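You operate a simulated robot arm through the tools that you are given. There is no shell and no other tool.

Carry out the task below with a simulated robot arm. There is one attempt and no reset: what you move stays moved.

JOB
Wipe the dusty oval patch, then roll its console to the yellow tape.
Fine: the console on the dolly; wipe with the teal rag with white band and put it back; the lever with orange ball frees the dolly and ends locked; the dolly's pointer stops on the tape. Where these are worked on the way, their far stop is far enough and under half their travel is too little: lever with orange ball.

Only the result counts: the job must be done as asked and must still hold three seconds after the hand-in. Knocking over, shifting, dropping, spilling or breaking anything else fails it.

ROBOT AND FRAMES
A 6-joint arm with a two-finger gripper, fixed in place. Base frame: the origin is at the foot of the arm, x ahead of it, y to its left, z up. Units: mm, degrees, N and s.
Its first joint turns from -166.0 to 166.0 degrees. Payload 3.43 kg.
Tool frame: the origin (TCP) lies between the finger pads and is the grasp point; the fingertips stand 20 mm ahead of it; z points along the fingers, y is the line along which they close. Largest opening 190 mm; the body of the gripper starts 248 mm behind the TCP.
Orientation is that of the tool frame in the base frame, as [roll, pitch, yaw] about the fixed x, y, z axes, in that order (R = Rz(yaw) Ry(pitch) Rx(roll)). With the fingers straight down and closing along the base's y, the tool's x points along the base's -x, its y along +y and its z along -z.

CONTROLS
- The arm moves only by the tool apply_moves. Its argument "increments" is a list of rows, each an object (a shift or turn left out is 0, a gripper value left out holds the last) with "translation": the shift along the tool's x, y, z in mm, a list of three; "rotation": the turn, a rotation vector about the tool's x, y, z in degrees, a list of three; "fingers": the closure in counts, from 0 (fully open) to 255 (shut). In form: [{"translation": [tx, ty, tz], "rotation": [ax, ay, az], "fingers": fingers}, ...]. A call has 1 to 20 rows; each row shifts and turns the commanded pose from where the row before left it, along the tool's axes as they then stand. A row lasts 0.2 s, in which the tool goes at most 50 mm and 8.6 degrees; a call with a longer step from one row to the next is refused whole, and so is a gripper value outside its range. Where a pose cannot be reached the arm comes as near as it can. A force on the tool above 90 N (or 10 N above the force at the start of the call, whichever is more), or a blocked arm, ends the call early, and 0.2 s more pass. Each finger travels about 45 mm/s and halts on what it meets, pressing with about 38 N; the grip force reading is that of the motor and also rises with nothing between the fingers. The clock runs only during rows and for 0.2 s after the last one: add rows that do not move to give the fingers time. It gives the time, the measured TCP pose, the force on the tool (base axes), the opening and the grip force at its end, in the units of the frame above (readings bear some noise), with the torque about the TCP (base axes, N m) and any sound that the robot's microphone picked up.
- Cameras (640 x 400 px; columns grow to the right, rows downward): "scene" is fixed at [398.6, 502.8, 1295.7]; the picture's right is [-0.40, -0.92, 0.00], its down [-0.62, 0.27, -0.73] and it looks along [0.67, -0.29, -0.68] (base axes); focal length 246 px, centre (320, 200). "wrist" rides on the gripper at [70, -8, -288] in the tool frame; the picture's right is [0.12, 0.99, 0.00], its down [-0.96, 0.11, -0.25] and it looks along [-0.25, 0.03, 0.97] (tool axes); focal length 261 px, centre (320, 200).
- grab_frame(camera): a new picture of that camera. It takes no simulated time.
- move_column(by): slides the trunk up (or, below 0, down) by that many mm; the arm rides with it, the base frame stays. It gives what a move gives, with no picture.
- locate(camera, pixels): there is no depth. For up to 12 entries [column, row, z] of the newest picture of that camera ("zoom" is the newest enlarged one), the place [x, y] in the base frame at which the ray of that pixel passes the height z, good to about 2 mm, but the place of the scene camera against the robot may be out by one fixed shift of up to 18 mm in any direction. It takes no simulated time.
- close_up(camera, box): a new picture of the part [left, top, right, bottom] of that camera's present view, enlarged. It takes no simulated time.
- job_done(): hands the job in; it is judged then, once.

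Open the gripper and draw the arm clear of the work before you hand the job in, unless the task says otherwise.

The tools are called as a command line: name --argument value ..., lists and objects as JSON in quotes. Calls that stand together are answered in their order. apply_moves: Moves the arm, as the interface text tells. Its arguments: {"type":"object","properties":{"increments":{"type":"array","items":{"type":"object","properties":{"translation":{"type":"array","items":{"type":"number"}},"rotation":{"type":"array","items":{"type":"number"}},"fingers":{"type":"number"}}}}},"required":["increments"]} The other tools are called the same way: move_column (by) slides the trunk up or down; grab_frame (camera) takes a picture; locate (camera, pixels) gives the place at which the rays of pixels pass given heights; close_up (camera, box) takes an enlarged picture of a part of a camera's view; job_done () hands the job in.

At the start:

```text
time_s: 0.0
eef_pos: [898.9, 202.2, 908.0]
tool_rot: [180.0, -0.1, -180.0]
ft_force: [-0.4, 0.7, -1.1]
ft_torque: [0.03, 0.02, 0.04]
width: 190.1
gripper_force: 0.1
trunk travel left (down, up): [-175.0, 65.0]
```

scene: 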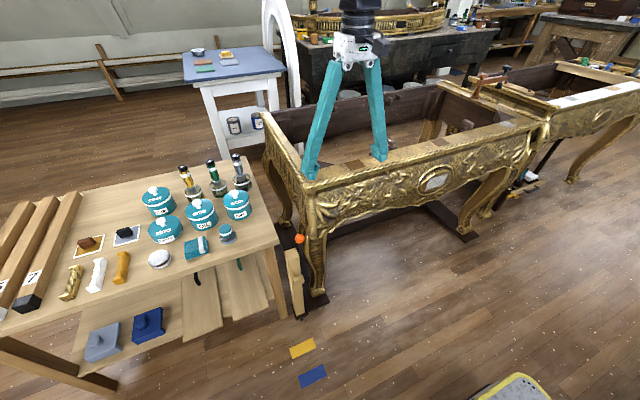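
wrist: 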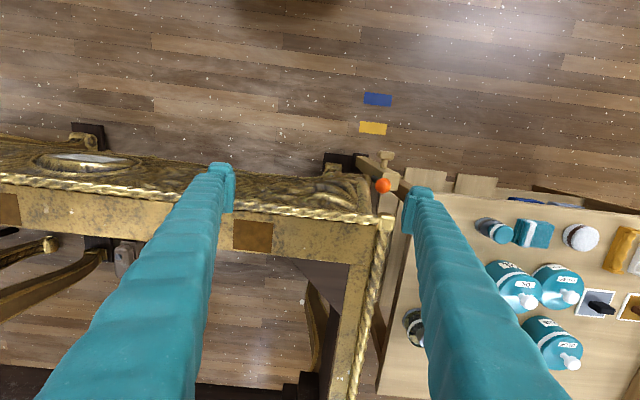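

The scene shows the console on a dolly, the orange ball lever at about (299,239), tape at (302,348), and several teal items on the table. I take enlarged pictures to identify them.

close_up --camera "scene" --box '[130, 150, 290, 250]'

close_up --camera "scene" --box '[260, 210, 420, 310]'

close_up --camera "scene" --box '[340, 120, 560, 260]'

close_up --camera "scene" --box '[240, 260, 400, 400]'

close_up --camera "scene" --box '[0, 180, 200, 380]'

close_up --camera "wrist" --box '[300, 80, 460, 240]'

close_up --camera "wrist" --box '[0, 120, 220, 260]'

```text
4.00 times, centred on (210, 200) of scene
```

zoom: 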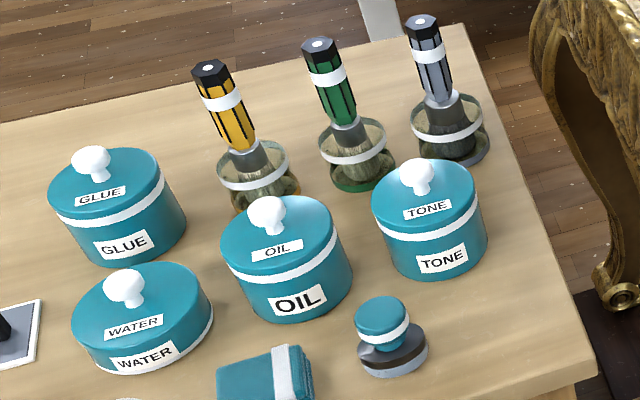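

```text
4.00 times, centred on (340, 260) of scene
```

zoom: 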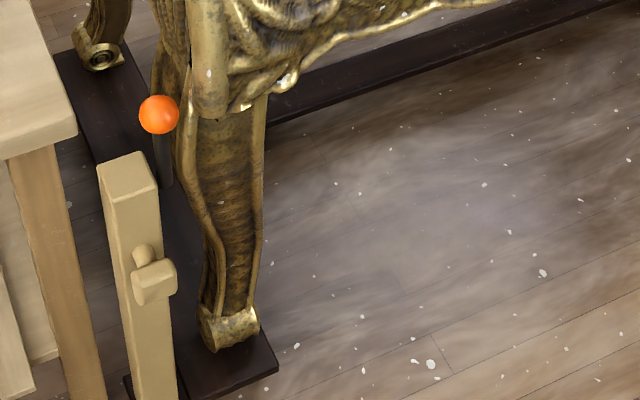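

```text
2.86 times, centred on (450, 190) of scene
```

zoom: 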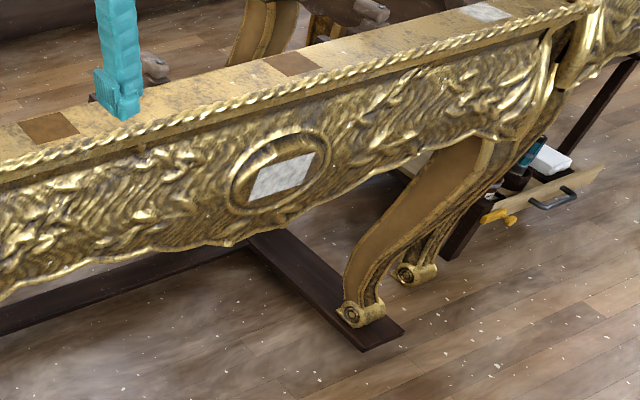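

```text
2.86 times, centred on (320, 330) of scene
```

zoom: 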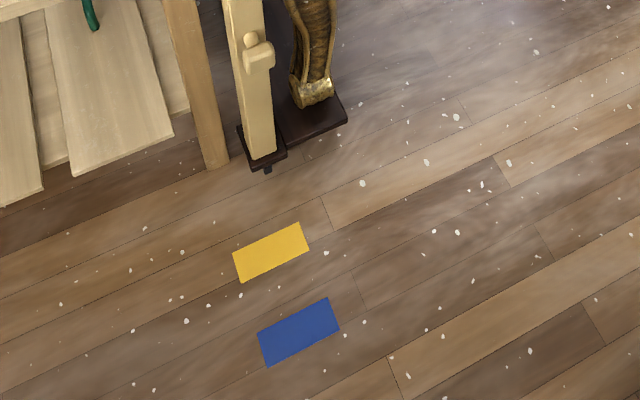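

```text
2.00 times, centred on (100, 280) of scene
```

zoom: 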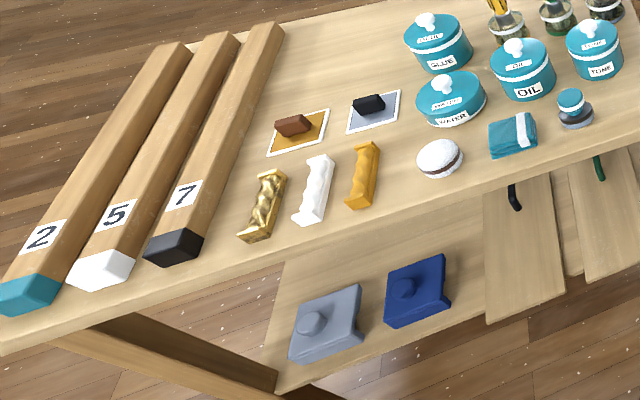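

```text
2.50 times, centred on (380, 160) of wrist
```

zoom: 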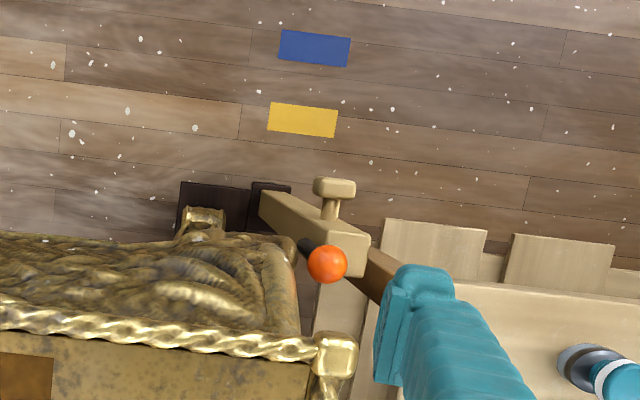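

```text
2.86 times, centred on (110, 190) of wrist
```

zoom: 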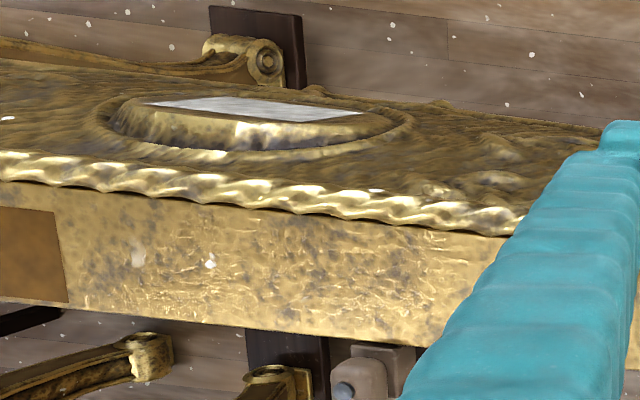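

I triangulate the heights: locating the tapes, ball, rag and post at several heights in both cameras.

locate --camera "scene" --pixels '[[302, 348, 0], [302, 348, -300], [312, 376, 0], [299, 239, 300], [299, 239, 500], [195, 248, 300], [195, 248, 500], [437, 183, 500], [437, 183, 300], [302, 320, 0]]'

locate --camera "wrist" --pixels '[[373, 128, 0], [373, 128, -300], [378, 99, 0], [382, 185, 300], [382, 185, 500], [533, 233, 300], [533, 233, 500], [90, 159, 500], [90, 159, 300]]'

```text
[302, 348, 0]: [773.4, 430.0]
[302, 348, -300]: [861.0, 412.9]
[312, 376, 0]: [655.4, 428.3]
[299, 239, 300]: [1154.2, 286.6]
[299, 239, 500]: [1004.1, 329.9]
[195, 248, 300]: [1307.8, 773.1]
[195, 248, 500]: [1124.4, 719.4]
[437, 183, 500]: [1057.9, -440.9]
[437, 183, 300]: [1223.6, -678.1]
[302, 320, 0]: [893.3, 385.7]
```

```text
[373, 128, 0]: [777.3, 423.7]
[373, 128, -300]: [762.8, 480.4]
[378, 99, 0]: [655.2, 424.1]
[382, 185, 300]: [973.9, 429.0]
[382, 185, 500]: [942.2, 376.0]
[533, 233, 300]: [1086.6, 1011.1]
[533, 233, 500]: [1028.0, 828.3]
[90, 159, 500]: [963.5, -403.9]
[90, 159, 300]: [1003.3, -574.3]
```

Floor is z=0; the yellow tape is near (777,424), the ball near (926,349,605), the rag near (982,682,654), the oval near (934,-270,650). I look closer at the second console and at the oval.

close_up --camera "scene" --box '[500, 60, 640, 200]'

close_up --camera "scene" --box '[400, 150, 480, 210]'

close_up --camera "scene" --box '[170, 220, 250, 280]'

close_up --camera "scene" --box '[270, 225, 340, 325]'

close_up --camera "wrist" --box '[450, 180, 640, 300]'

close_up --camera "scene" --box '[160, 30, 320, 150]'

```text
2.86 times, centred on (570, 130) of scene
```

zoom: 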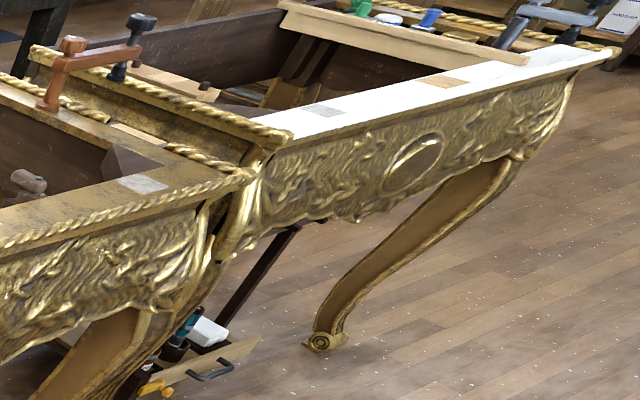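

```text
6.67 times, centred on (440, 180) of scene
```

zoom: 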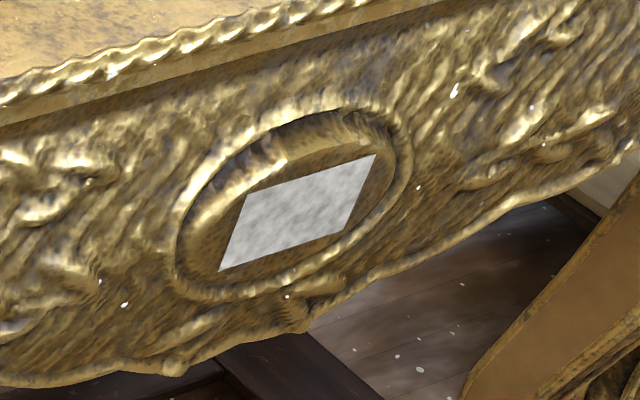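

```text
6.67 times, centred on (210, 250) of scene
```

zoom: 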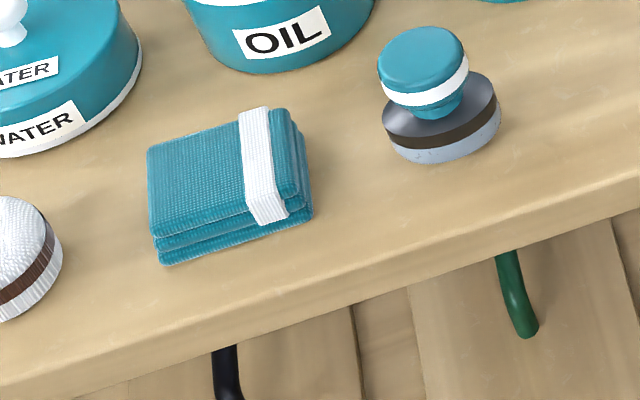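

```text
4.00 times, centred on (305, 275) of scene
```

zoom: 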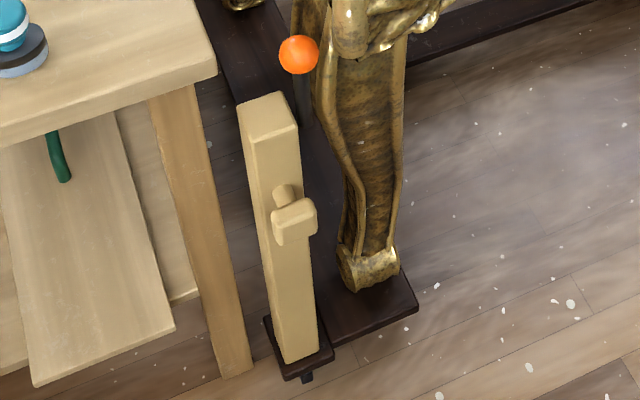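

```text
3.33 times, centred on (545, 240) of wrist
```

zoom: 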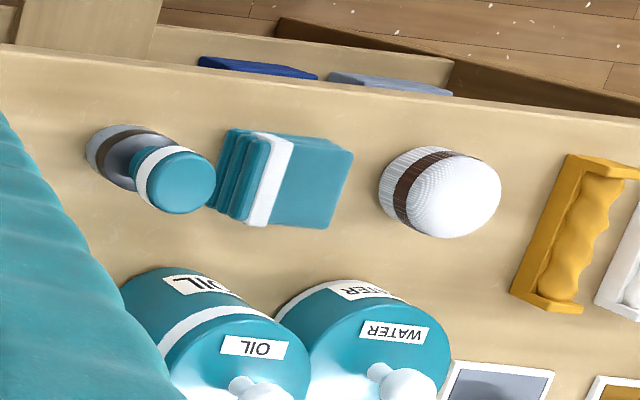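

```text
3.33 times, centred on (240, 90) of scene
```

zoom: 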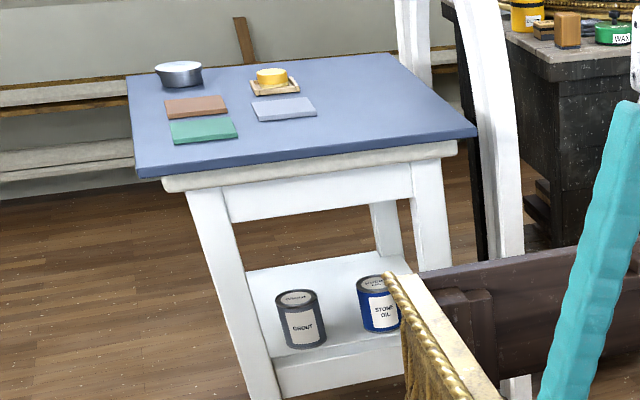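

The grey dust sits on the oval at scene (437,183); the rag is the folded teal cloth at scene (195,248). I move the arm toward the table at height to view the rag with the wrist camera.

apply_moves --increments '[{"translation": [15, 45, 0]}, {"translation": [15, 45, 0]}, {"translation": [15, 45, 0]}, {"translation": [15, 45, 0]}, {"translation": [15, 45, 0]}, {"translation": [15, 45, 0]}, {"translation": [15, 45, 0]}, {"translation": [15, 45, 0]}, {"rotation": [0, -7.5, 0]}, {"rotation": [0, -7.5, 0]}, {"rotation": [0, -7.5, 0]}, {"rotation": [0, -7.5, 0]}, {}]'

grab_frame --camera "wrist"

grab_frame --camera "scene"

```text
time_s: 2.8
eef_pos: [779.4, 562.8, 908.8]
tool_rot: [-180.0, 30.1, 180.0]
ft_force: [0.4, 0.4, 0.6]
ft_torque: [0.01, -0.01, 0.03]
width: 189.7
gripper_force: 0.0
trunk travel left (down, up): [-175.0, 65.0]
```

```text
taken
```

wrist: 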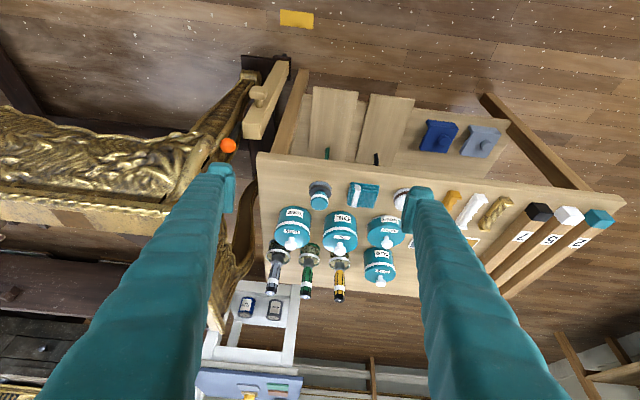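

```text
taken
```

scene: 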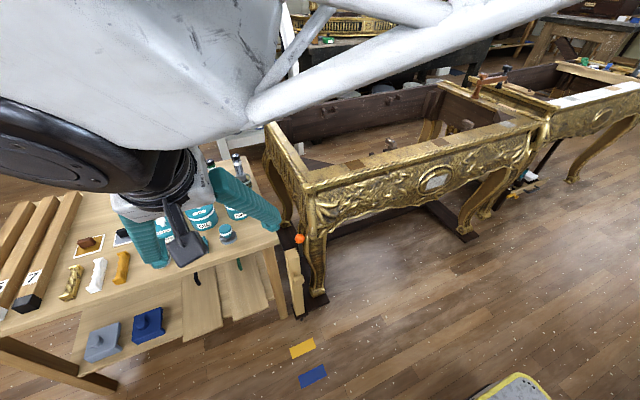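

The tilt worked. The rag is at wrist (363,194); I zoom in on it.

close_up --camera "wrist" --box '[290, 150, 430, 240]'

close_up --camera "wrist" --box '[200, 40, 340, 160]'

```text
4.44 times, centred on (360, 195) of wrist
```

zoom: 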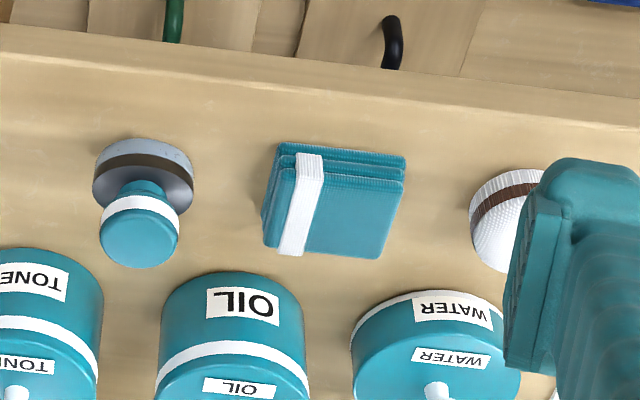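

```text
3.33 times, centred on (270, 100) of wrist
```

zoom: 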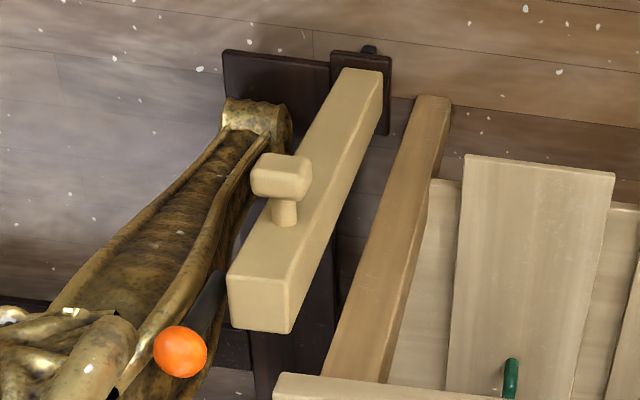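

I locate the rag corners, ball and post at candidate heights to triangulate with the earlier wrist picture.

locate --camera "wrist" --pixels '[[363, 194, 500], [363, 194, 650], [228, 145, 500], [228, 145, 650], [295, 18, 0], [281, 51, 50], [251, 85, 500], [251, 85, 400], [320, 201, 650], [403, 197, 650]]'

```text
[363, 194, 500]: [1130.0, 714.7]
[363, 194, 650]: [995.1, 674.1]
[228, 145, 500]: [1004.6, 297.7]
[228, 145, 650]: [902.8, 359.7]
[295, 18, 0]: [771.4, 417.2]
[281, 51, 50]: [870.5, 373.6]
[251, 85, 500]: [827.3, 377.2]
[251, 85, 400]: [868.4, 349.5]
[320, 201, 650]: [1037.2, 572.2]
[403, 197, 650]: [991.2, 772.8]
```

Triangulation gives the rag top at about (976,669,672) and the ball near (923,345,617). I tilt to about 50° and move a bit closer to the rag, keeping above the table, for a better view.

apply_moves --increments '[{"rotation": [0, -6.7, 0]}, {"rotation": [0, -6.7, 0]}, {"rotation": [0, -6.6, 0]}, {"translation": [-1.4, 26.5, 20]}, {"translation": [-1.4, 26.5, 20]}, {"translation": [-1.4, 26.5, 20]}, {"translation": [-1.4, 26.5, 20]}, {}]'

grab_frame --camera "wrist"

close_up --camera "wrist" --box '[240, 140, 400, 240]'

```text
time_s: 4.6
eef_pos: [843.3, 669.0, 859.3]
tool_rot: [180.0, 50.0, 179.9]
ft_force: [-0.8, -0.8, 0.2]
ft_torque: [-0.01, -0.02, -0.02]
width: 190.0
gripper_force: 0.1
trunk travel left (down, up): [-175.0, 65.0]
```

```text
taken
```

wrist: 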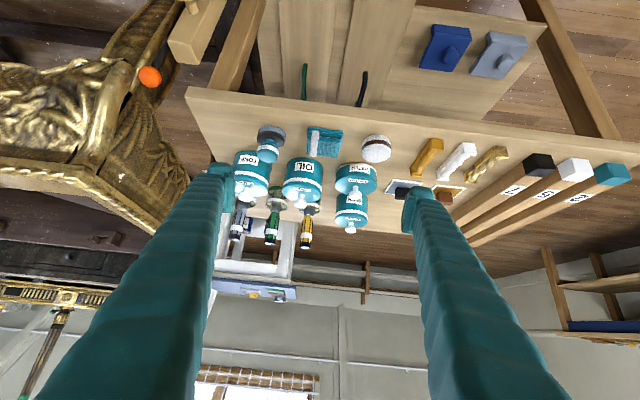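

```text
4.00 times, centred on (320, 190) of wrist
```

zoom: 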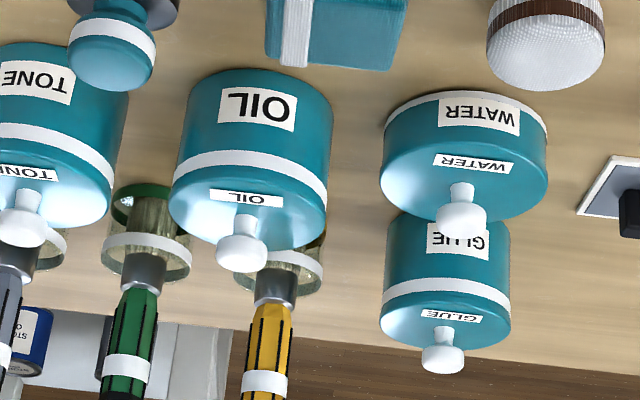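

I zoom on the rag itself at (325,143).

close_up --camera "wrist" --box '[245, 100, 405, 200]'

```text
4.00 times, centred on (325, 150) of wrist
```

zoom: 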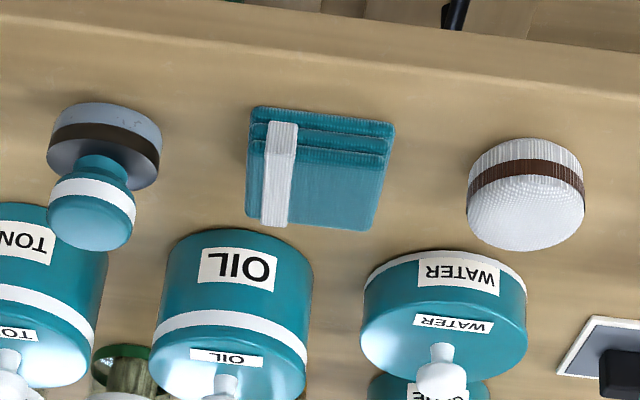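

locate --camera "zoom" --pixels '[[254, 107, 650], [254, 107, 630], [396, 124, 650], [396, 124, 630], [250, 143, 675], [387, 157, 675], [247, 215, 675], [370, 231, 675], [105, 145, 650], [525, 180, 650], [0, 12, 640], [640, 98, 640]]'

```text
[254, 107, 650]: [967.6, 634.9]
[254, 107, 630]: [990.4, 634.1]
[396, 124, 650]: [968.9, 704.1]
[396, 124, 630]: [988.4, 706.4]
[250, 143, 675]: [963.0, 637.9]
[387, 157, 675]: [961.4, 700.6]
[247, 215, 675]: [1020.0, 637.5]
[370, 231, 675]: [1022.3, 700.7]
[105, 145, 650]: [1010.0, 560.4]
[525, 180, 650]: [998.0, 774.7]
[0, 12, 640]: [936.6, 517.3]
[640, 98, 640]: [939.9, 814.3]
```

Three views agree: table top about z=665, rag spanning x 948–1003, y 635–702, with about 40 mm gaps to neighbours. I part-close the fingers to about 100 mm and move in on the approach line, stopping short.

apply_moves --increments '[{"translation": [16.4, 0, 0], "fingers": 120}, {"translation": [16.4, 0, 0]}, {"translation": [16.5, 0, 0]}, {"translation": [0, 0, 30]}, {"translation": [0, 0, 30]}, {"translation": [0, 0, 30]}, {"translation": [0, 0, 30]}, {}, {}]'

grab_frame --camera "wrist"

close_up --camera "wrist" --box '[220, 100, 420, 225]'

close_up --camera "scene" --box '[100, 150, 300, 275]'

```text
time_s: 6.6
eef_pos: [903.9, 669.0, 745.9]
tool_rot: [-180.0, 50.0, -180.0]
ft_force: [-0.4, 0.4, 0.4]
ft_torque: [0.01, -0.03, -0.01]
width: 100.6
gripper_force: 0.1
trunk travel left (down, up): [-175.0, 65.0]
```

```text
taken
```

wrist: 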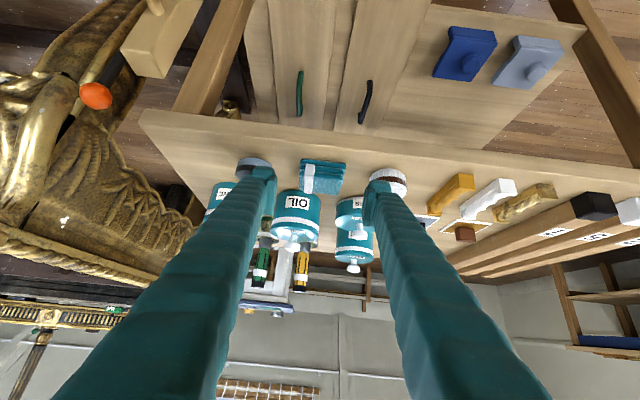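

```text
3.20 times, centred on (320, 162) of wrist
```

zoom: 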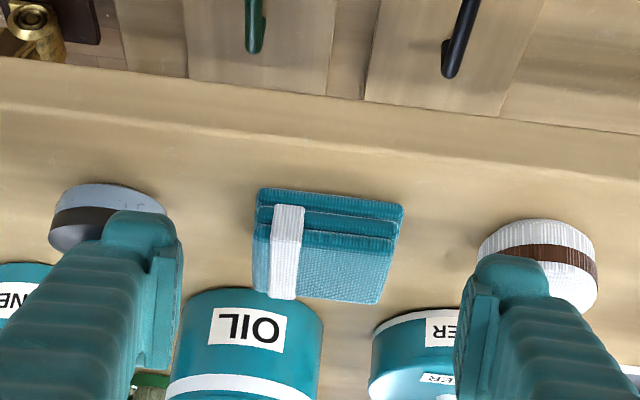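

```text
3.20 times, centred on (200, 212) of scene
```

zoom: 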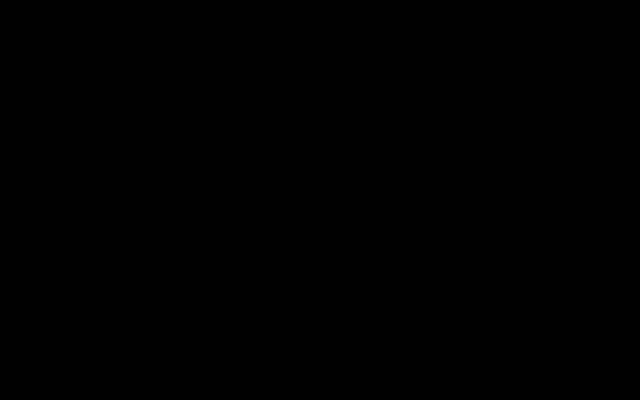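

The scene camera is blocked by the arm, but the wrist view is good: rag between the fingers at (322,177). I re-locate its corners from this new viewpoint.

close_up --camera "wrist" --box '[272, 140, 372, 210]'

```text
5.71 times, centred on (322, 175) of wrist
```

zoom: 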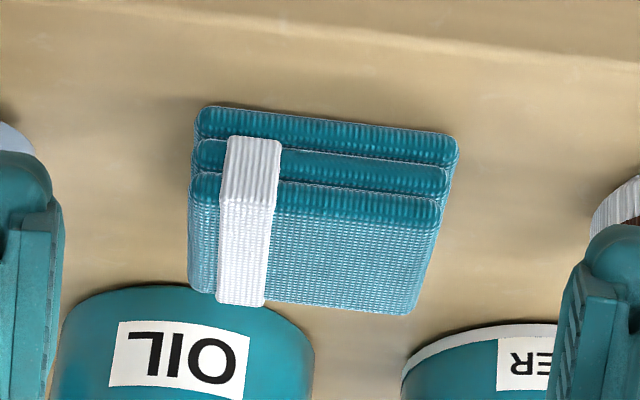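

locate --camera "zoom" --pixels '[[200, 107, 650], [200, 107, 665], [457, 137, 650], [457, 137, 665], [192, 200, 690], [438, 225, 690], [190, 292, 690], [413, 314, 690], [320, 47, 650], [320, 47, 665], [230, 288, 665]]'

```text
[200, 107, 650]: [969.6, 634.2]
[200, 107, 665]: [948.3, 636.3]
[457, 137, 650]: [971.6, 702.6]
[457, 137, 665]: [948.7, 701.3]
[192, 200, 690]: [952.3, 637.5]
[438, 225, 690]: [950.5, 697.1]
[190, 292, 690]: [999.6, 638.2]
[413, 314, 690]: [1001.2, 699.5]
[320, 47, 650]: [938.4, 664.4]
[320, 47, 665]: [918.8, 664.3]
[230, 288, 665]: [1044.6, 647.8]
```

Readings agree (table ≈ 662–665, rag centre ≈ (975,668.5)). I advance to the grasp point at about (960,669,697).

apply_moves --increments '[{"translation": [0.3, -0.4, 18]}, {"translation": [0.3, 0, 18]}, {"translation": [0.3, 0, 15]}, {"translation": [0.3, 0, 12]}, {"translation": [0.2, 0, 11]}, {}]'

close_up --camera "wrist" --box '[250, 140, 390, 230]'

```text
time_s: 8.0
eef_pos: [958.6, 668.4, 696.1]
tool_rot: [180.0, 50.0, -180.0]
ft_force: [-1.2, 0.6, 1.4]
ft_torque: [0.12, 0.01, 0.06]
width: 100.4
gripper_force: 0.2
trunk travel left (down, up): [-175.0, 65.0]
```

```text
4.44 times, centred on (320, 185) of wrist
```

zoom: 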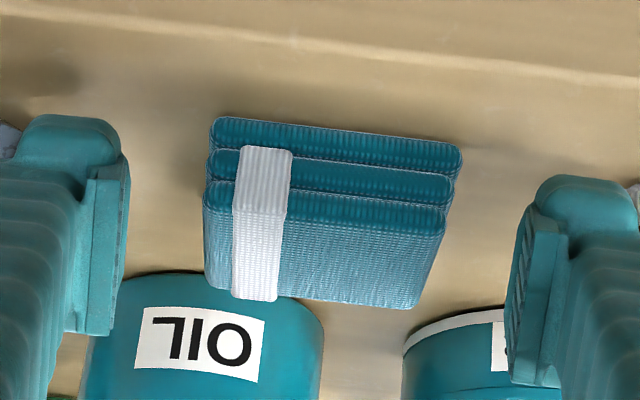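

Both fingers stand clear on either side of the rag. I close to grip it and give the fingers time.

apply_moves --increments '[{"fingers": 255}, {}, {}, {}, {}, {}]'

close_up --camera "wrist" --box '[250, 140, 390, 230]'

```text
time_s: 9.4
eef_pos: [960.5, 669.1, 695.8]
tool_rot: [-179.9, 50.0, 180.0]
ft_force: [0.3, -0.6, -0.1]
ft_torque: [0.0, 0.05, 0.01]
width: 66.2
gripper_force: 37.8
trunk travel left (down, up): [-175.0, 65.0]
```

```text
4.44 times, centred on (320, 185) of wrist
```

zoom: 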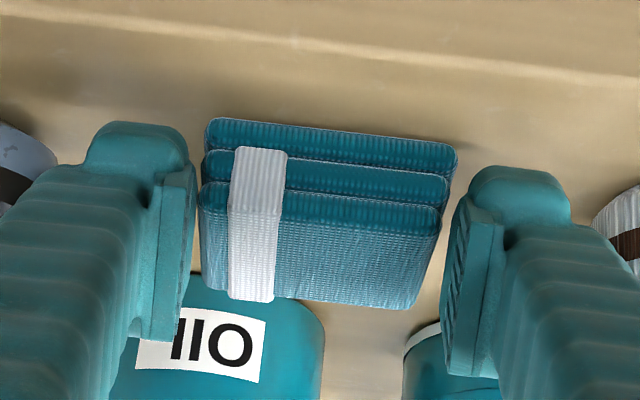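

Width 66 mm with 38 N: the rag is gripped at TCP ≈ (960,669,696), which I note for putting it back. I lift straight up.

apply_moves --increments '[{"translation": [-7.7, 0, -6.4]}, {"translation": [-7.7, 0, -6.4]}, {"translation": [-15.3, 0, -12.9]}, {"translation": [-15.3, 0, -12.9]}, {"translation": [-30.6, 0, -25.7]}, {}]'

grab_frame --camera "wrist"

```text
time_s: 10.8
eef_pos: [958.3, 668.2, 796.7]
tool_rot: [180.0, 50.0, -179.9]
ft_force: [-0.1, 0.2, 0.4]
ft_torque: [0.02, 0.0, -0.01]
width: 66.2
gripper_force: 37.5
trunk travel left (down, up): [-175.0, 65.0]
```

```text
taken
```

wrist: 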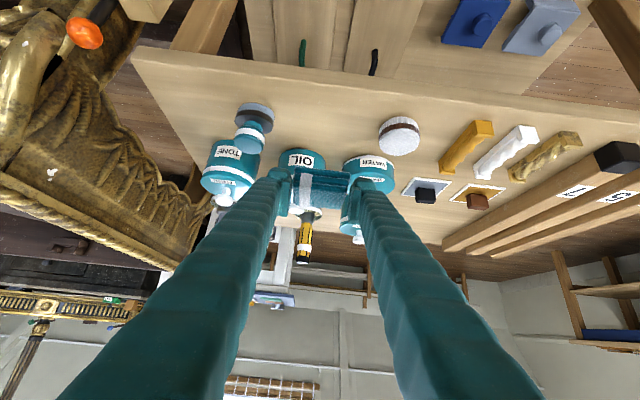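

The rag is lifted (force light, width held). I draw back in x and carry it across toward the oval at height.

apply_moves --increments '[{"translation": [28.9, 0, -34.5]}, {"translation": [28.9, 0, -34.5]}, {"translation": [28.9, 0, -34.5]}, {"translation": [28.9, 0, -34.5]}, {"translation": [28.9, 0, -34.5]}, {}]'

apply_moves --increments '[{"translation": [0, -44, 0]}, {"translation": [0, -44, 0]}, {"translation": [0, -44, 0]}, {"translation": [0, -44, 0]}, {"translation": [0, -44, 0]}, {"translation": [0, -44, 0]}, {"translation": [0, -44, 0]}, {"translation": [0, -44, 0]}, {"translation": [0, -44, 0]}, {"translation": [0, -44, 0]}, {"translation": [0, -44, 0]}, {"translation": [0, -44, 0]}, {"translation": [0, -44, 0]}, {"translation": [0, -44, 0]}, {"translation": [0, -44, 0]}, {"translation": [0, -44, 0]}, {"translation": [0, -44, 0]}, {"translation": [0, -44, 0]}, {"translation": [0, -20, 0]}, {}]'

grab_frame --camera "wrist"

grab_frame --camera "scene"

```text
time_s: 12.2
eef_pos: [734.6, 669.2, 796.1]
tool_rot: [-180.0, 49.9, -180.0]
ft_force: [-0.4, -0.1, 0.4]
ft_torque: [-0.01, -0.02, -0.01]
width: 66.0
gripper_force: 37.9
trunk travel left (down, up): [-175.0, 65.0]
```

```text
time_s: 16.4
eef_pos: [758.5, 37.1, 820.2]
tool_rot: [-179.4, 50.0, 179.9]
ft_force: [0.3, -0.1, -0.7]
ft_torque: [-0.01, -0.01, 0.02]
width: 66.2
gripper_force: 38.0
out of reach, approached as far as the arm can: row 12, 13, 14, 15, 16, 17, 18, 19
trunk travel left (down, up): [-175.0, 65.0]
```

```text
taken
```

wrist: 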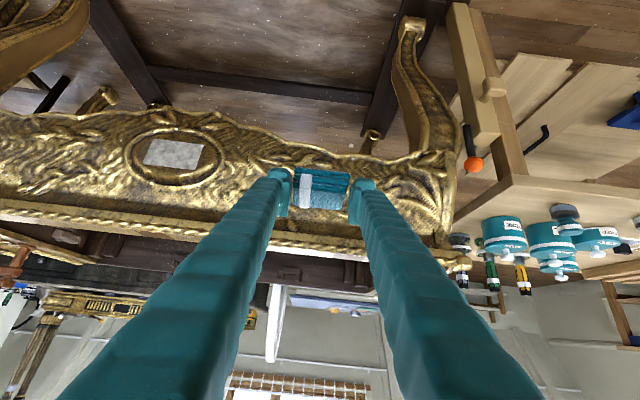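

```text
taken
```

scene: 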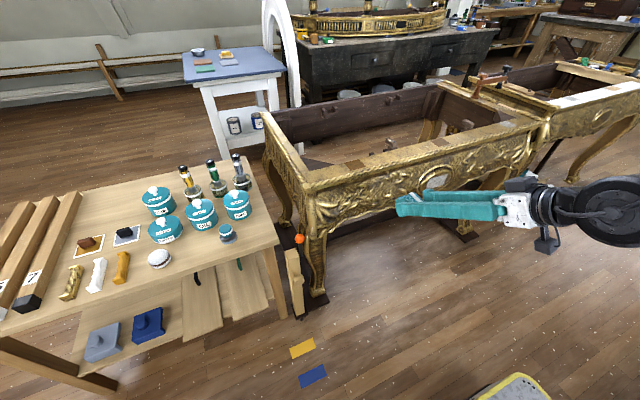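

The arm got too close to its base limit around y=37. I step outward in +x (still clear of the console front near x≈920) and see where it ends up.

apply_moves --increments '[{"translation": [-12.9, 0, 15.3]}, {"translation": [-12.9, 0, 15.3]}, {"translation": [-12.9, 0, 15.3]}, {"translation": [-12.9, 0, 15.3]}, {}, {}]'

```text
time_s: 17.8
eef_pos: [838.3, 40.8, 819.2]
tool_rot: [-179.4, 49.8, 180.0]
ft_force: [0.1, -0.1, 0.1]
ft_torque: [-0.01, -0.04, -0.01]
width: 66.0
gripper_force: 38.1
out of reach, approached as far as the arm can: row 2
trunk travel left (down, up): [-175.0, 65.0]
```

The commanded pose follows the measured one. Now at (838,41,819); I continue in −y along this clear line.

apply_moves --increments '[{"translation": [0, -40, 0]}, {"translation": [0, -40, 0]}, {"translation": [0, -40, 0]}, {"translation": [0, -40, 0]}, {"translation": [0, -10, 0]}, {}]'

grab_frame --camera "wrist"

close_up --camera "wrist" --box '[120, 60, 360, 210]'

close_up --camera "scene" --box '[340, 120, 560, 260]'

```text
time_s: 19.2
eef_pos: [837.7, 39.7, 819.2]
tool_rot: [-179.4, 49.8, 180.0]
ft_force: [-0.1, 0.7, -0.7]
ft_torque: [-0.01, 0.02, -0.03]
width: 66.2
gripper_force: 37.9
out of reach, approached as far as the arm can: row 1, 2, 3, 4, 5
trunk travel left (down, up): [-175.0, 65.0]
```

```text
taken
```

wrist: 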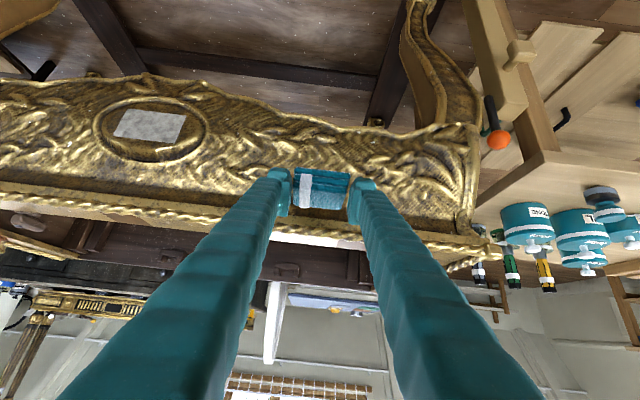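

```text
2.67 times, centred on (240, 135) of wrist
```

zoom: 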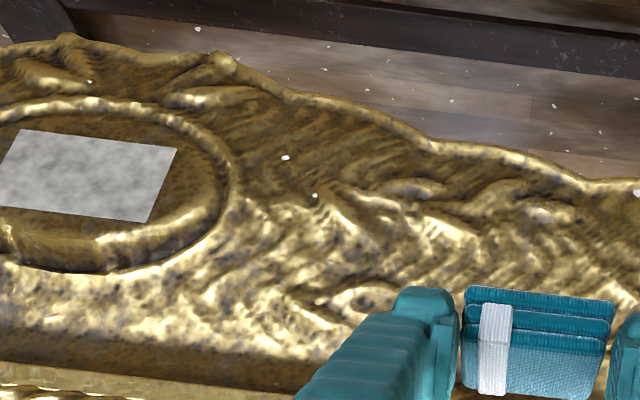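

```text
2.86 times, centred on (450, 190) of scene
```

zoom: 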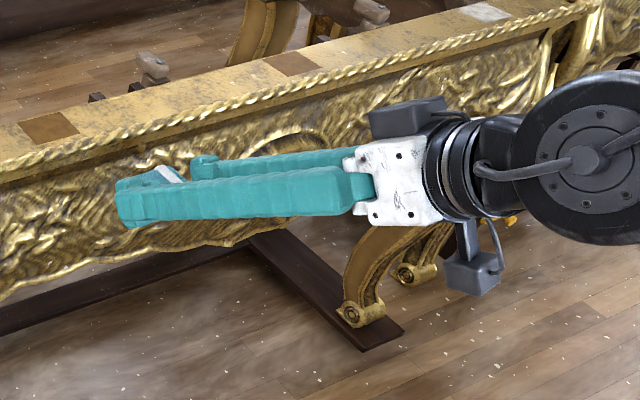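

The arm stalls at y≈40 with this tilt – likely a wrist singularity with the forearm in line with the tool. I raise the tool toward vertical (tilt ~15°) and then cross.

apply_moves --increments '[{"rotation": [0, 7, 0]}, {"rotation": [0, 7, 0]}, {"rotation": [0, 7, 0]}, {"rotation": [0, 7, 0]}, {"rotation": [0, 7, 0]}, {}, {}]'

apply_moves --increments '[{"translation": [0, -25, 0]}, {"translation": [0, -25, 0]}, {"translation": [0, -25, 0]}, {"translation": [0, -25, 0]}, {"translation": [0, -25, 0]}, {"translation": [0, -25, 0]}, {}]'

```text
time_s: 20.8
eef_pos: [840.8, 39.9, 819.2]
tool_rot: [-179.9, 43.1, -180.0]
ft_force: [-0.7, 0.4, -0.6]
ft_torque: [0.0, 0.01, -0.02]
width: 65.9
gripper_force: 37.9
out of reach, approached as far as the arm can: row 2, 3, 4, 5
trunk travel left (down, up): [-175.0, 65.0]
```

```text
time_s: 22.4
eef_pos: [826.4, -1.9, 807.6]
tool_rot: [-178.4, 41.5, -180.0]
ft_force: [0.3, -0.2, 0.2]
ft_torque: [-0.02, 0.02, 0.02]
width: 66.2
gripper_force: 38.5
out of reach, approached as far as the arm can: row 2, 3, 4, 5, 6
trunk travel left (down, up): [-175.0, 65.0]
```

It is stuck near that singularity. I back off to +y where it moved freely, then raise the tool to vertical there before crossing.

apply_moves --increments '[{"translation": [0, 30, 0]}, {"translation": [0, 40, 0]}, {"translation": [0, 40, 0]}, {"translation": [0, 40, 0]}, {"translation": [0, 40, 0]}, {"translation": [0, 40, 0]}, {"translation": [0, 40, 0]}, {}]'

apply_moves --increments '[{"rotation": [0, 5, 0]}, {"rotation": [0, 5, 0]}, {"rotation": [0, 5, 0]}, {"rotation": [0, 5, 0]}, {"rotation": [0, 5, 0]}, {"rotation": [0, 5, 0]}, {"rotation": [0, 5, 0]}, {"rotation": [0, 5, 0]}, {}, {}]'

```text
time_s: 24.2
eef_pos: [826.7, 270.3, 805.5]
tool_rot: [-180.0, 43.0, 180.0]
ft_force: [-0.9, -0.4, 0.1]
ft_torque: [0.01, 0.05, 0.01]
width: 66.3
gripper_force: 38.0
trunk travel left (down, up): [-175.0, 65.0]
```

```text
time_s: 26.4
eef_pos: [827.1, 267.7, 806.5]
tool_rot: [-179.9, 3.1, 179.9]
ft_force: [-0.3, 0.0, -0.5]
ft_torque: [-0.01, 0.0, 0.02]
width: 66.1
gripper_force: 38.1
trunk travel left (down, up): [-175.0, 65.0]
```

Tool is vertical again at (827,268,806). Now I cross to y≈−270 with the tool down.

apply_moves --increments '[{"translation": [0, -45, 0]}, {"translation": [0, -45, 0]}, {"translation": [0, -45, 0]}, {"translation": [0, -45, 0]}, {"translation": [0, -45, 0]}, {"translation": [0, -45, 0]}, {"translation": [0, -45, 0]}, {"translation": [0, -45, 0]}, {"translation": [0, -45, 0]}, {"translation": [0, -45, 0]}, {"translation": [0, -45, 0]}, {"translation": [0, -43, 0]}, {}]'

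grab_frame --camera "wrist"

close_up --camera "scene" --box '[340, 100, 560, 240]'

```text
time_s: 29.2
eef_pos: [827.3, -266.6, 808.9]
tool_rot: [-180.0, 3.0, -180.0]
ft_force: [0.0, 0.8, -0.5]
ft_torque: [0.03, -0.01, 0.01]
width: 65.9
gripper_force: 38.2
trunk travel left (down, up): [-175.0, 65.0]
```

```text
taken
```

wrist: 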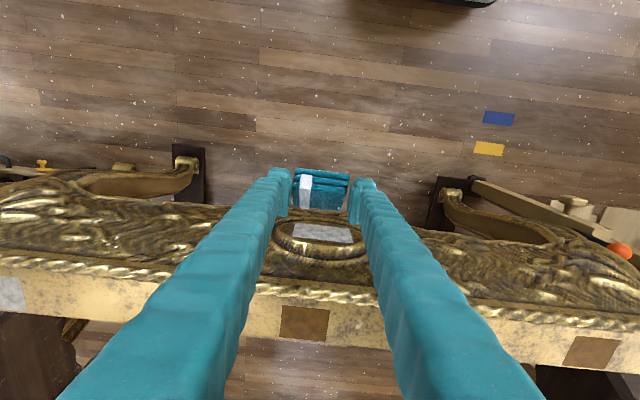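

```text
2.86 times, centred on (450, 170) of scene
```

zoom: 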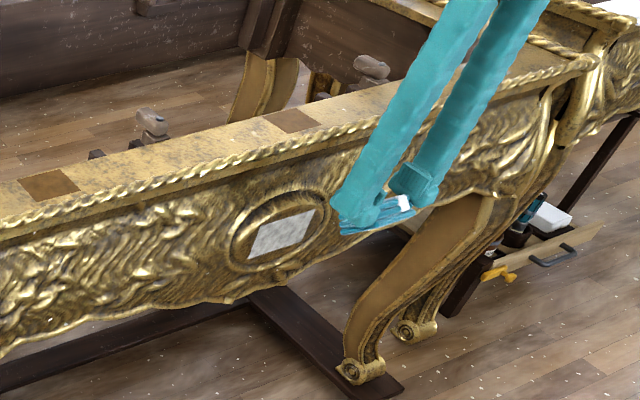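

Crossed fine. The dust patch is visible at wrist (322,232), just beyond the rag. I zoom in to measure it.

close_up --camera "wrist" --box '[260, 160, 390, 290]'

locate --camera "wrist" --pixels '[[291, 224, 680], [353, 225, 680], [354, 242, 680], [296, 237, 680], [291, 224, 620], [353, 225, 620], [320, 232, 650], [320, 300, 750], [320, 290, 750]]'

```text
3.08 times, centred on (325, 225) of wrist
```

zoom: 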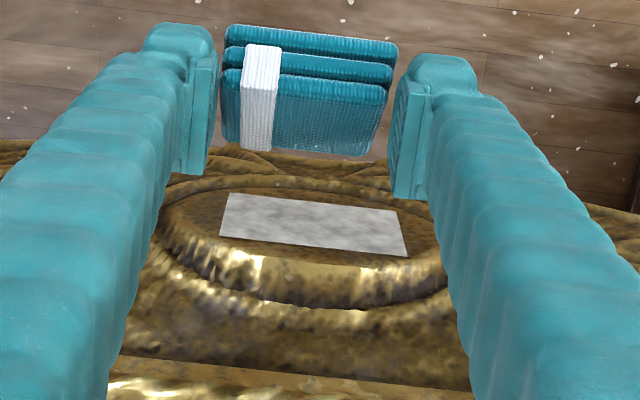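

```text
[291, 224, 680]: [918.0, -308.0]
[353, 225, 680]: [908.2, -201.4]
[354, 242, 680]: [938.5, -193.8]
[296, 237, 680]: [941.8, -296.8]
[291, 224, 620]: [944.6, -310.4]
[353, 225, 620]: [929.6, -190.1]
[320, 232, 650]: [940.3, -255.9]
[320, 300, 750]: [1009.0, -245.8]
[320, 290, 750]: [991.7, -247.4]
```

Triangulating with two wrist poses gives the patch at plane x≈928, y −300…−200, z 650…710. I tilt the tool back to 50° here, clear of the face.

apply_moves --increments '[{"rotation": [0, -4.7, 0]}, {"rotation": [0, -4.7, 0]}, {"rotation": [0, -4.7, 0]}, {"rotation": [0, -4.7, 0]}, {"rotation": [0, -4.7, 0]}, {"rotation": [0, -4.7, 0]}, {"rotation": [0, -4.7, 0]}, {"rotation": [0, -4.7, 0]}, {"rotation": [0, -4.7, 0]}, {"rotation": [0, -4.7, 0]}, {}, {}]'

grab_frame --camera "wrist"

close_up --camera "scene" --box '[340, 100, 560, 240]'

```text
time_s: 31.8
eef_pos: [827.8, -269.6, 808.3]
tool_rot: [-179.8, 50.1, 180.0]
ft_force: [-0.2, 0.1, 0.2]
ft_torque: [0.0, 0.01, 0.02]
width: 65.9
gripper_force: 37.7
trunk travel left (down, up): [-175.0, 65.0]
```

```text
taken
```

wrist: 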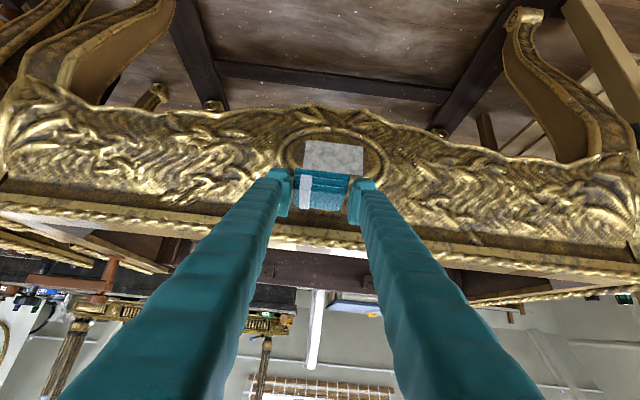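

```text
2.86 times, centred on (450, 170) of scene
```

zoom: 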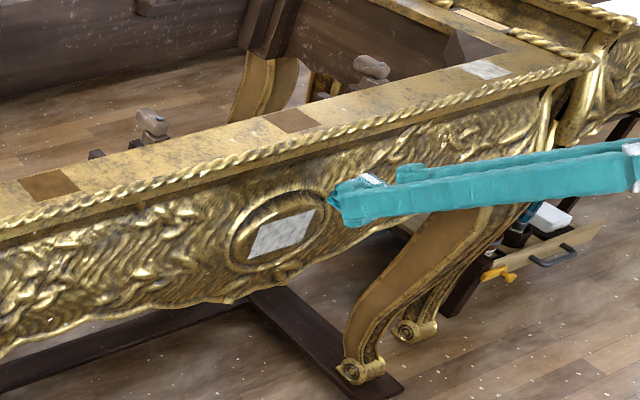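

Tilt 50° reached at y=−270. I descend to about (865,−251,665), with the rag's far face still about 20 mm short of the patch plane.

apply_moves --increments '[{"translation": [21.4, 4.6, 30.1]}, {"translation": [21.4, 4.6, 30.1]}, {"translation": [21.4, 4.6, 30.1]}, {"translation": [21.4, 4.6, 30.1]}, {}]'

grab_frame --camera "wrist"

close_up --camera "wrist" --box '[250, 140, 390, 240]'

close_up --camera "scene" --box '[380, 140, 500, 220]'

```text
time_s: 33.0
eef_pos: [863.3, -252.6, 663.6]
tool_rot: [179.9, 50.0, 180.0]
ft_force: [0.9, -0.1, -1.3]
ft_torque: [0.01, 0.02, 0.0]
width: 66.0
gripper_force: 38.1
trunk travel left (down, up): [-175.0, 65.0]
```

```text
taken
```

wrist: 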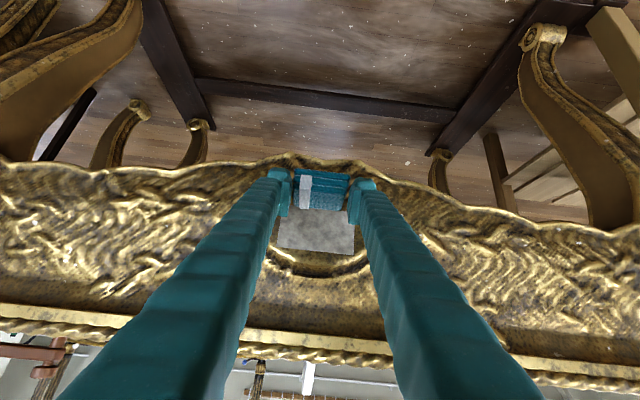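

```text
4.00 times, centred on (320, 190) of wrist
```

zoom: 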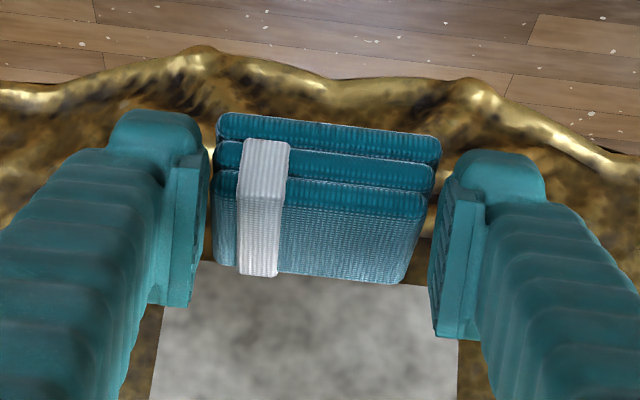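

```text
5.00 times, centred on (440, 180) of scene
```

zoom: 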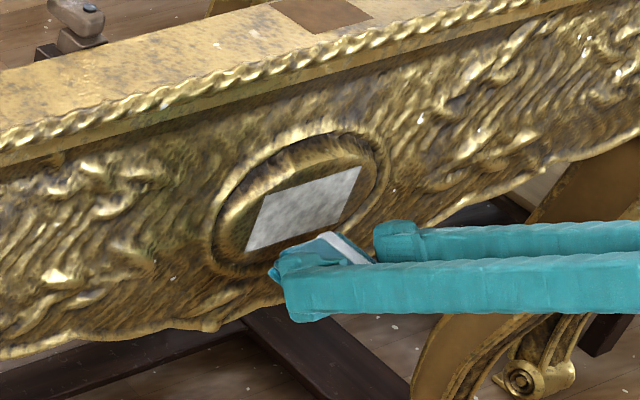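

The rag lines up centrally with the patch. I raise it to mid-patch height and approach the face to a few millimetres short.

apply_moves --increments '[{"translation": [-14, 0, -11.8]}, {"translation": [-14, 0, -11.8]}, {"translation": [-6.4, 0, 7.7]}, {"translation": [-2.6, 0, 3.1]}, {}]'

apply_moves --increments '[{"translation": [-1.3, 0, 1.5]}, {"translation": [-1.3, 0, 1.5]}, {}]'

close_up --camera "scene" --box '[380, 140, 500, 220]'

```text
time_s: 34.2
eef_pos: [877.4, -251.2, 700.5]
tool_rot: [180.0, 49.9, 179.9]
ft_force: [-25.5, 4.3, 5.3]
ft_torque: [0.03, 0.24, -0.13]
width: 66.3
gripper_force: 37.7
trunk travel left (down, up): [-175.0, 65.0]
```

```text
time_s: 35.0
eef_pos: [882.6, -251.4, 700.9]
tool_rot: [179.9, 49.9, 179.8]
ft_force: [-56.2, -2.6, -3.5]
ft_torque: [-0.03, 0.75, -0.11]
width: 66.6
gripper_force: 38.1
trunk travel left (down, up): [-175.0, 65.0]
```

```text
5.00 times, centred on (440, 180) of scene
```

zoom: 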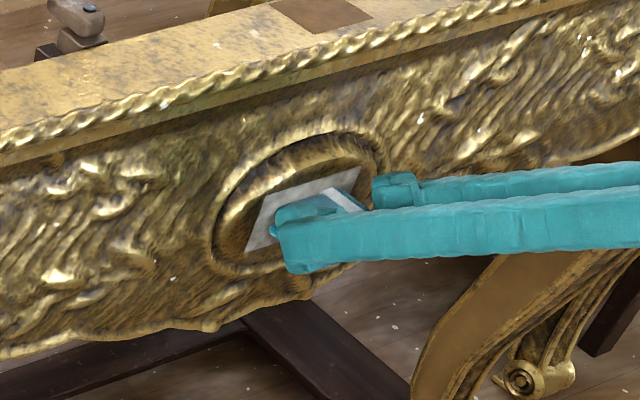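

Contact: 56 N is more than needed (about 6 N/mm). I back off about 6.5 mm to a light press.

apply_moves --increments '[{"translation": [4.2, 0, -5.0]}, {}]'

close_up --camera "wrist" --box '[250, 140, 390, 240]'

```text
time_s: 35.6
eef_pos: [876.9, -253.0, 703.8]
tool_rot: [-179.8, 50.2, -179.9]
ft_force: [-0.3, 1.1, -0.4]
ft_torque: [-0.03, -0.03, 0.03]
width: 66.3
gripper_force: 38.0
trunk travel left (down, up): [-175.0, 65.0]
```

```text
4.00 times, centred on (320, 190) of wrist
```

zoom: 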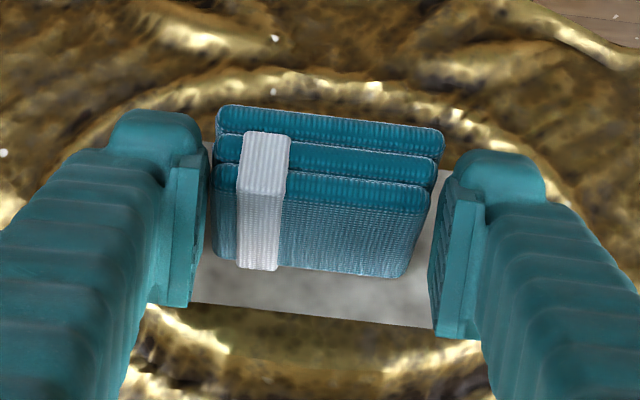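

The rag slid back slightly in the grip (a few mm) and the force is now zero. I approach again in 1 mm steps to find light contact.

apply_moves --increments '[{"translation": [-1.3, 0, 1.5]}, {}]'

apply_moves --increments '[{"translation": [-0.64, 0, 0.77]}, {}]'

apply_moves --increments '[{"translation": [-0.64, 0, 0.77]}, {}]'

```text
time_s: 36.2
eef_pos: [877.2, -249.9, 701.9]
tool_rot: [-180.0, 50.0, 180.0]
ft_force: [-0.6, -0.5, 0.0]
ft_torque: [-0.01, 0.0, 0.01]
width: 66.2
gripper_force: 38.2
trunk travel left (down, up): [-175.0, 65.0]
```

```text
time_s: 36.8
eef_pos: [878.6, -250.3, 702.3]
tool_rot: [179.9, 50.0, 179.8]
ft_force: [-1.1, 0.0, -0.5]
ft_torque: [0.01, 0.03, -0.01]
width: 66.4
gripper_force: 38.2
trunk travel left (down, up): [-175.0, 65.0]
```

```text
time_s: 37.4
eef_pos: [879.7, -250.8, 701.6]
tool_rot: [180.0, 50.1, -179.9]
ft_force: [-0.7, 0.1, 0.2]
ft_torque: [-0.03, -0.02, -0.04]
width: 66.3
gripper_force: 38.3
trunk travel left (down, up): [-175.0, 65.0]
```

apply_moves --increments '[{"translation": [-0.64, 0, 0.77]}, {}]'

apply_moves --increments '[{"translation": [-0.64, 0, 0.77]}, {}]'

apply_moves --increments '[{"translation": [-0.64, 0, 0.77]}, {}]'

```text
time_s: 38.0
eef_pos: [881.9, -252.0, 700.8]
tool_rot: [-180.0, 50.0, 179.9]
ft_force: [-1.0, -0.4, -0.8]
ft_torque: [0.0, 0.0, 0.03]
width: 65.9
gripper_force: 37.8
trunk travel left (down, up): [-175.0, 65.0]
```

```text
time_s: 38.6
eef_pos: [882.3, -251.8, 700.1]
tool_rot: [-180.0, 49.9, 179.9]
ft_force: [-13.5, 2.5, 1.2]
ft_torque: [0.01, -0.03, 0.11]
width: 66.2
gripper_force: 37.9
trunk travel left (down, up): [-175.0, 65.0]
```

```text
time_s: 39.2
eef_pos: [882.0, -251.8, 698.7]
tool_rot: [180.0, 49.8, 179.9]
ft_force: [-32.0, 3.6, 0.9]
ft_torque: [0.07, 0.22, 0.21]
width: 66.2
gripper_force: 38.3
trunk travel left (down, up): [-175.0, 65.0]
```

Contact found near x=882 with 13–30 N. I begin wiping with short vertical strokes, watching force.

apply_moves --increments '[{"translation": [-6.3, 0, -5.6]}, {"translation": [-6.9, 0, -5.8]}, {"translation": [6.9, 0, 5.8]}, {"translation": [6.9, 0, 5.8]}, {}]'

close_up --camera "wrist" --box '[250, 140, 390, 240]'

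```text
time_s: 40.4
eef_pos: [885.0, -250.3, 703.0]
tool_rot: [-180.0, 50.2, 180.0]
ft_force: [-21.1, -0.7, 9.9]
ft_torque: [-0.02, 0.13, -0.04]
width: 66.3
gripper_force: 38.0
trunk travel left (down, up): [-175.0, 65.0]
```

```text
4.00 times, centred on (320, 190) of wrist
```

zoom: 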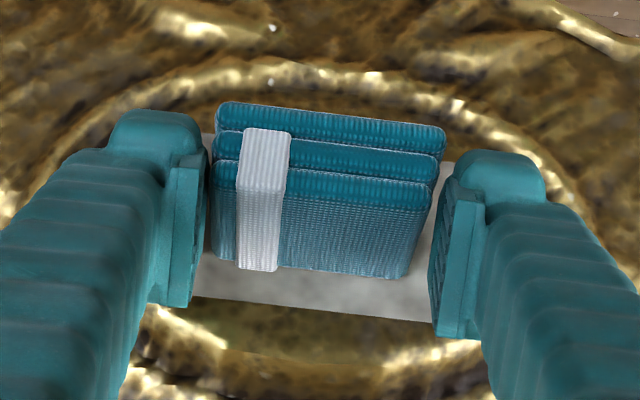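

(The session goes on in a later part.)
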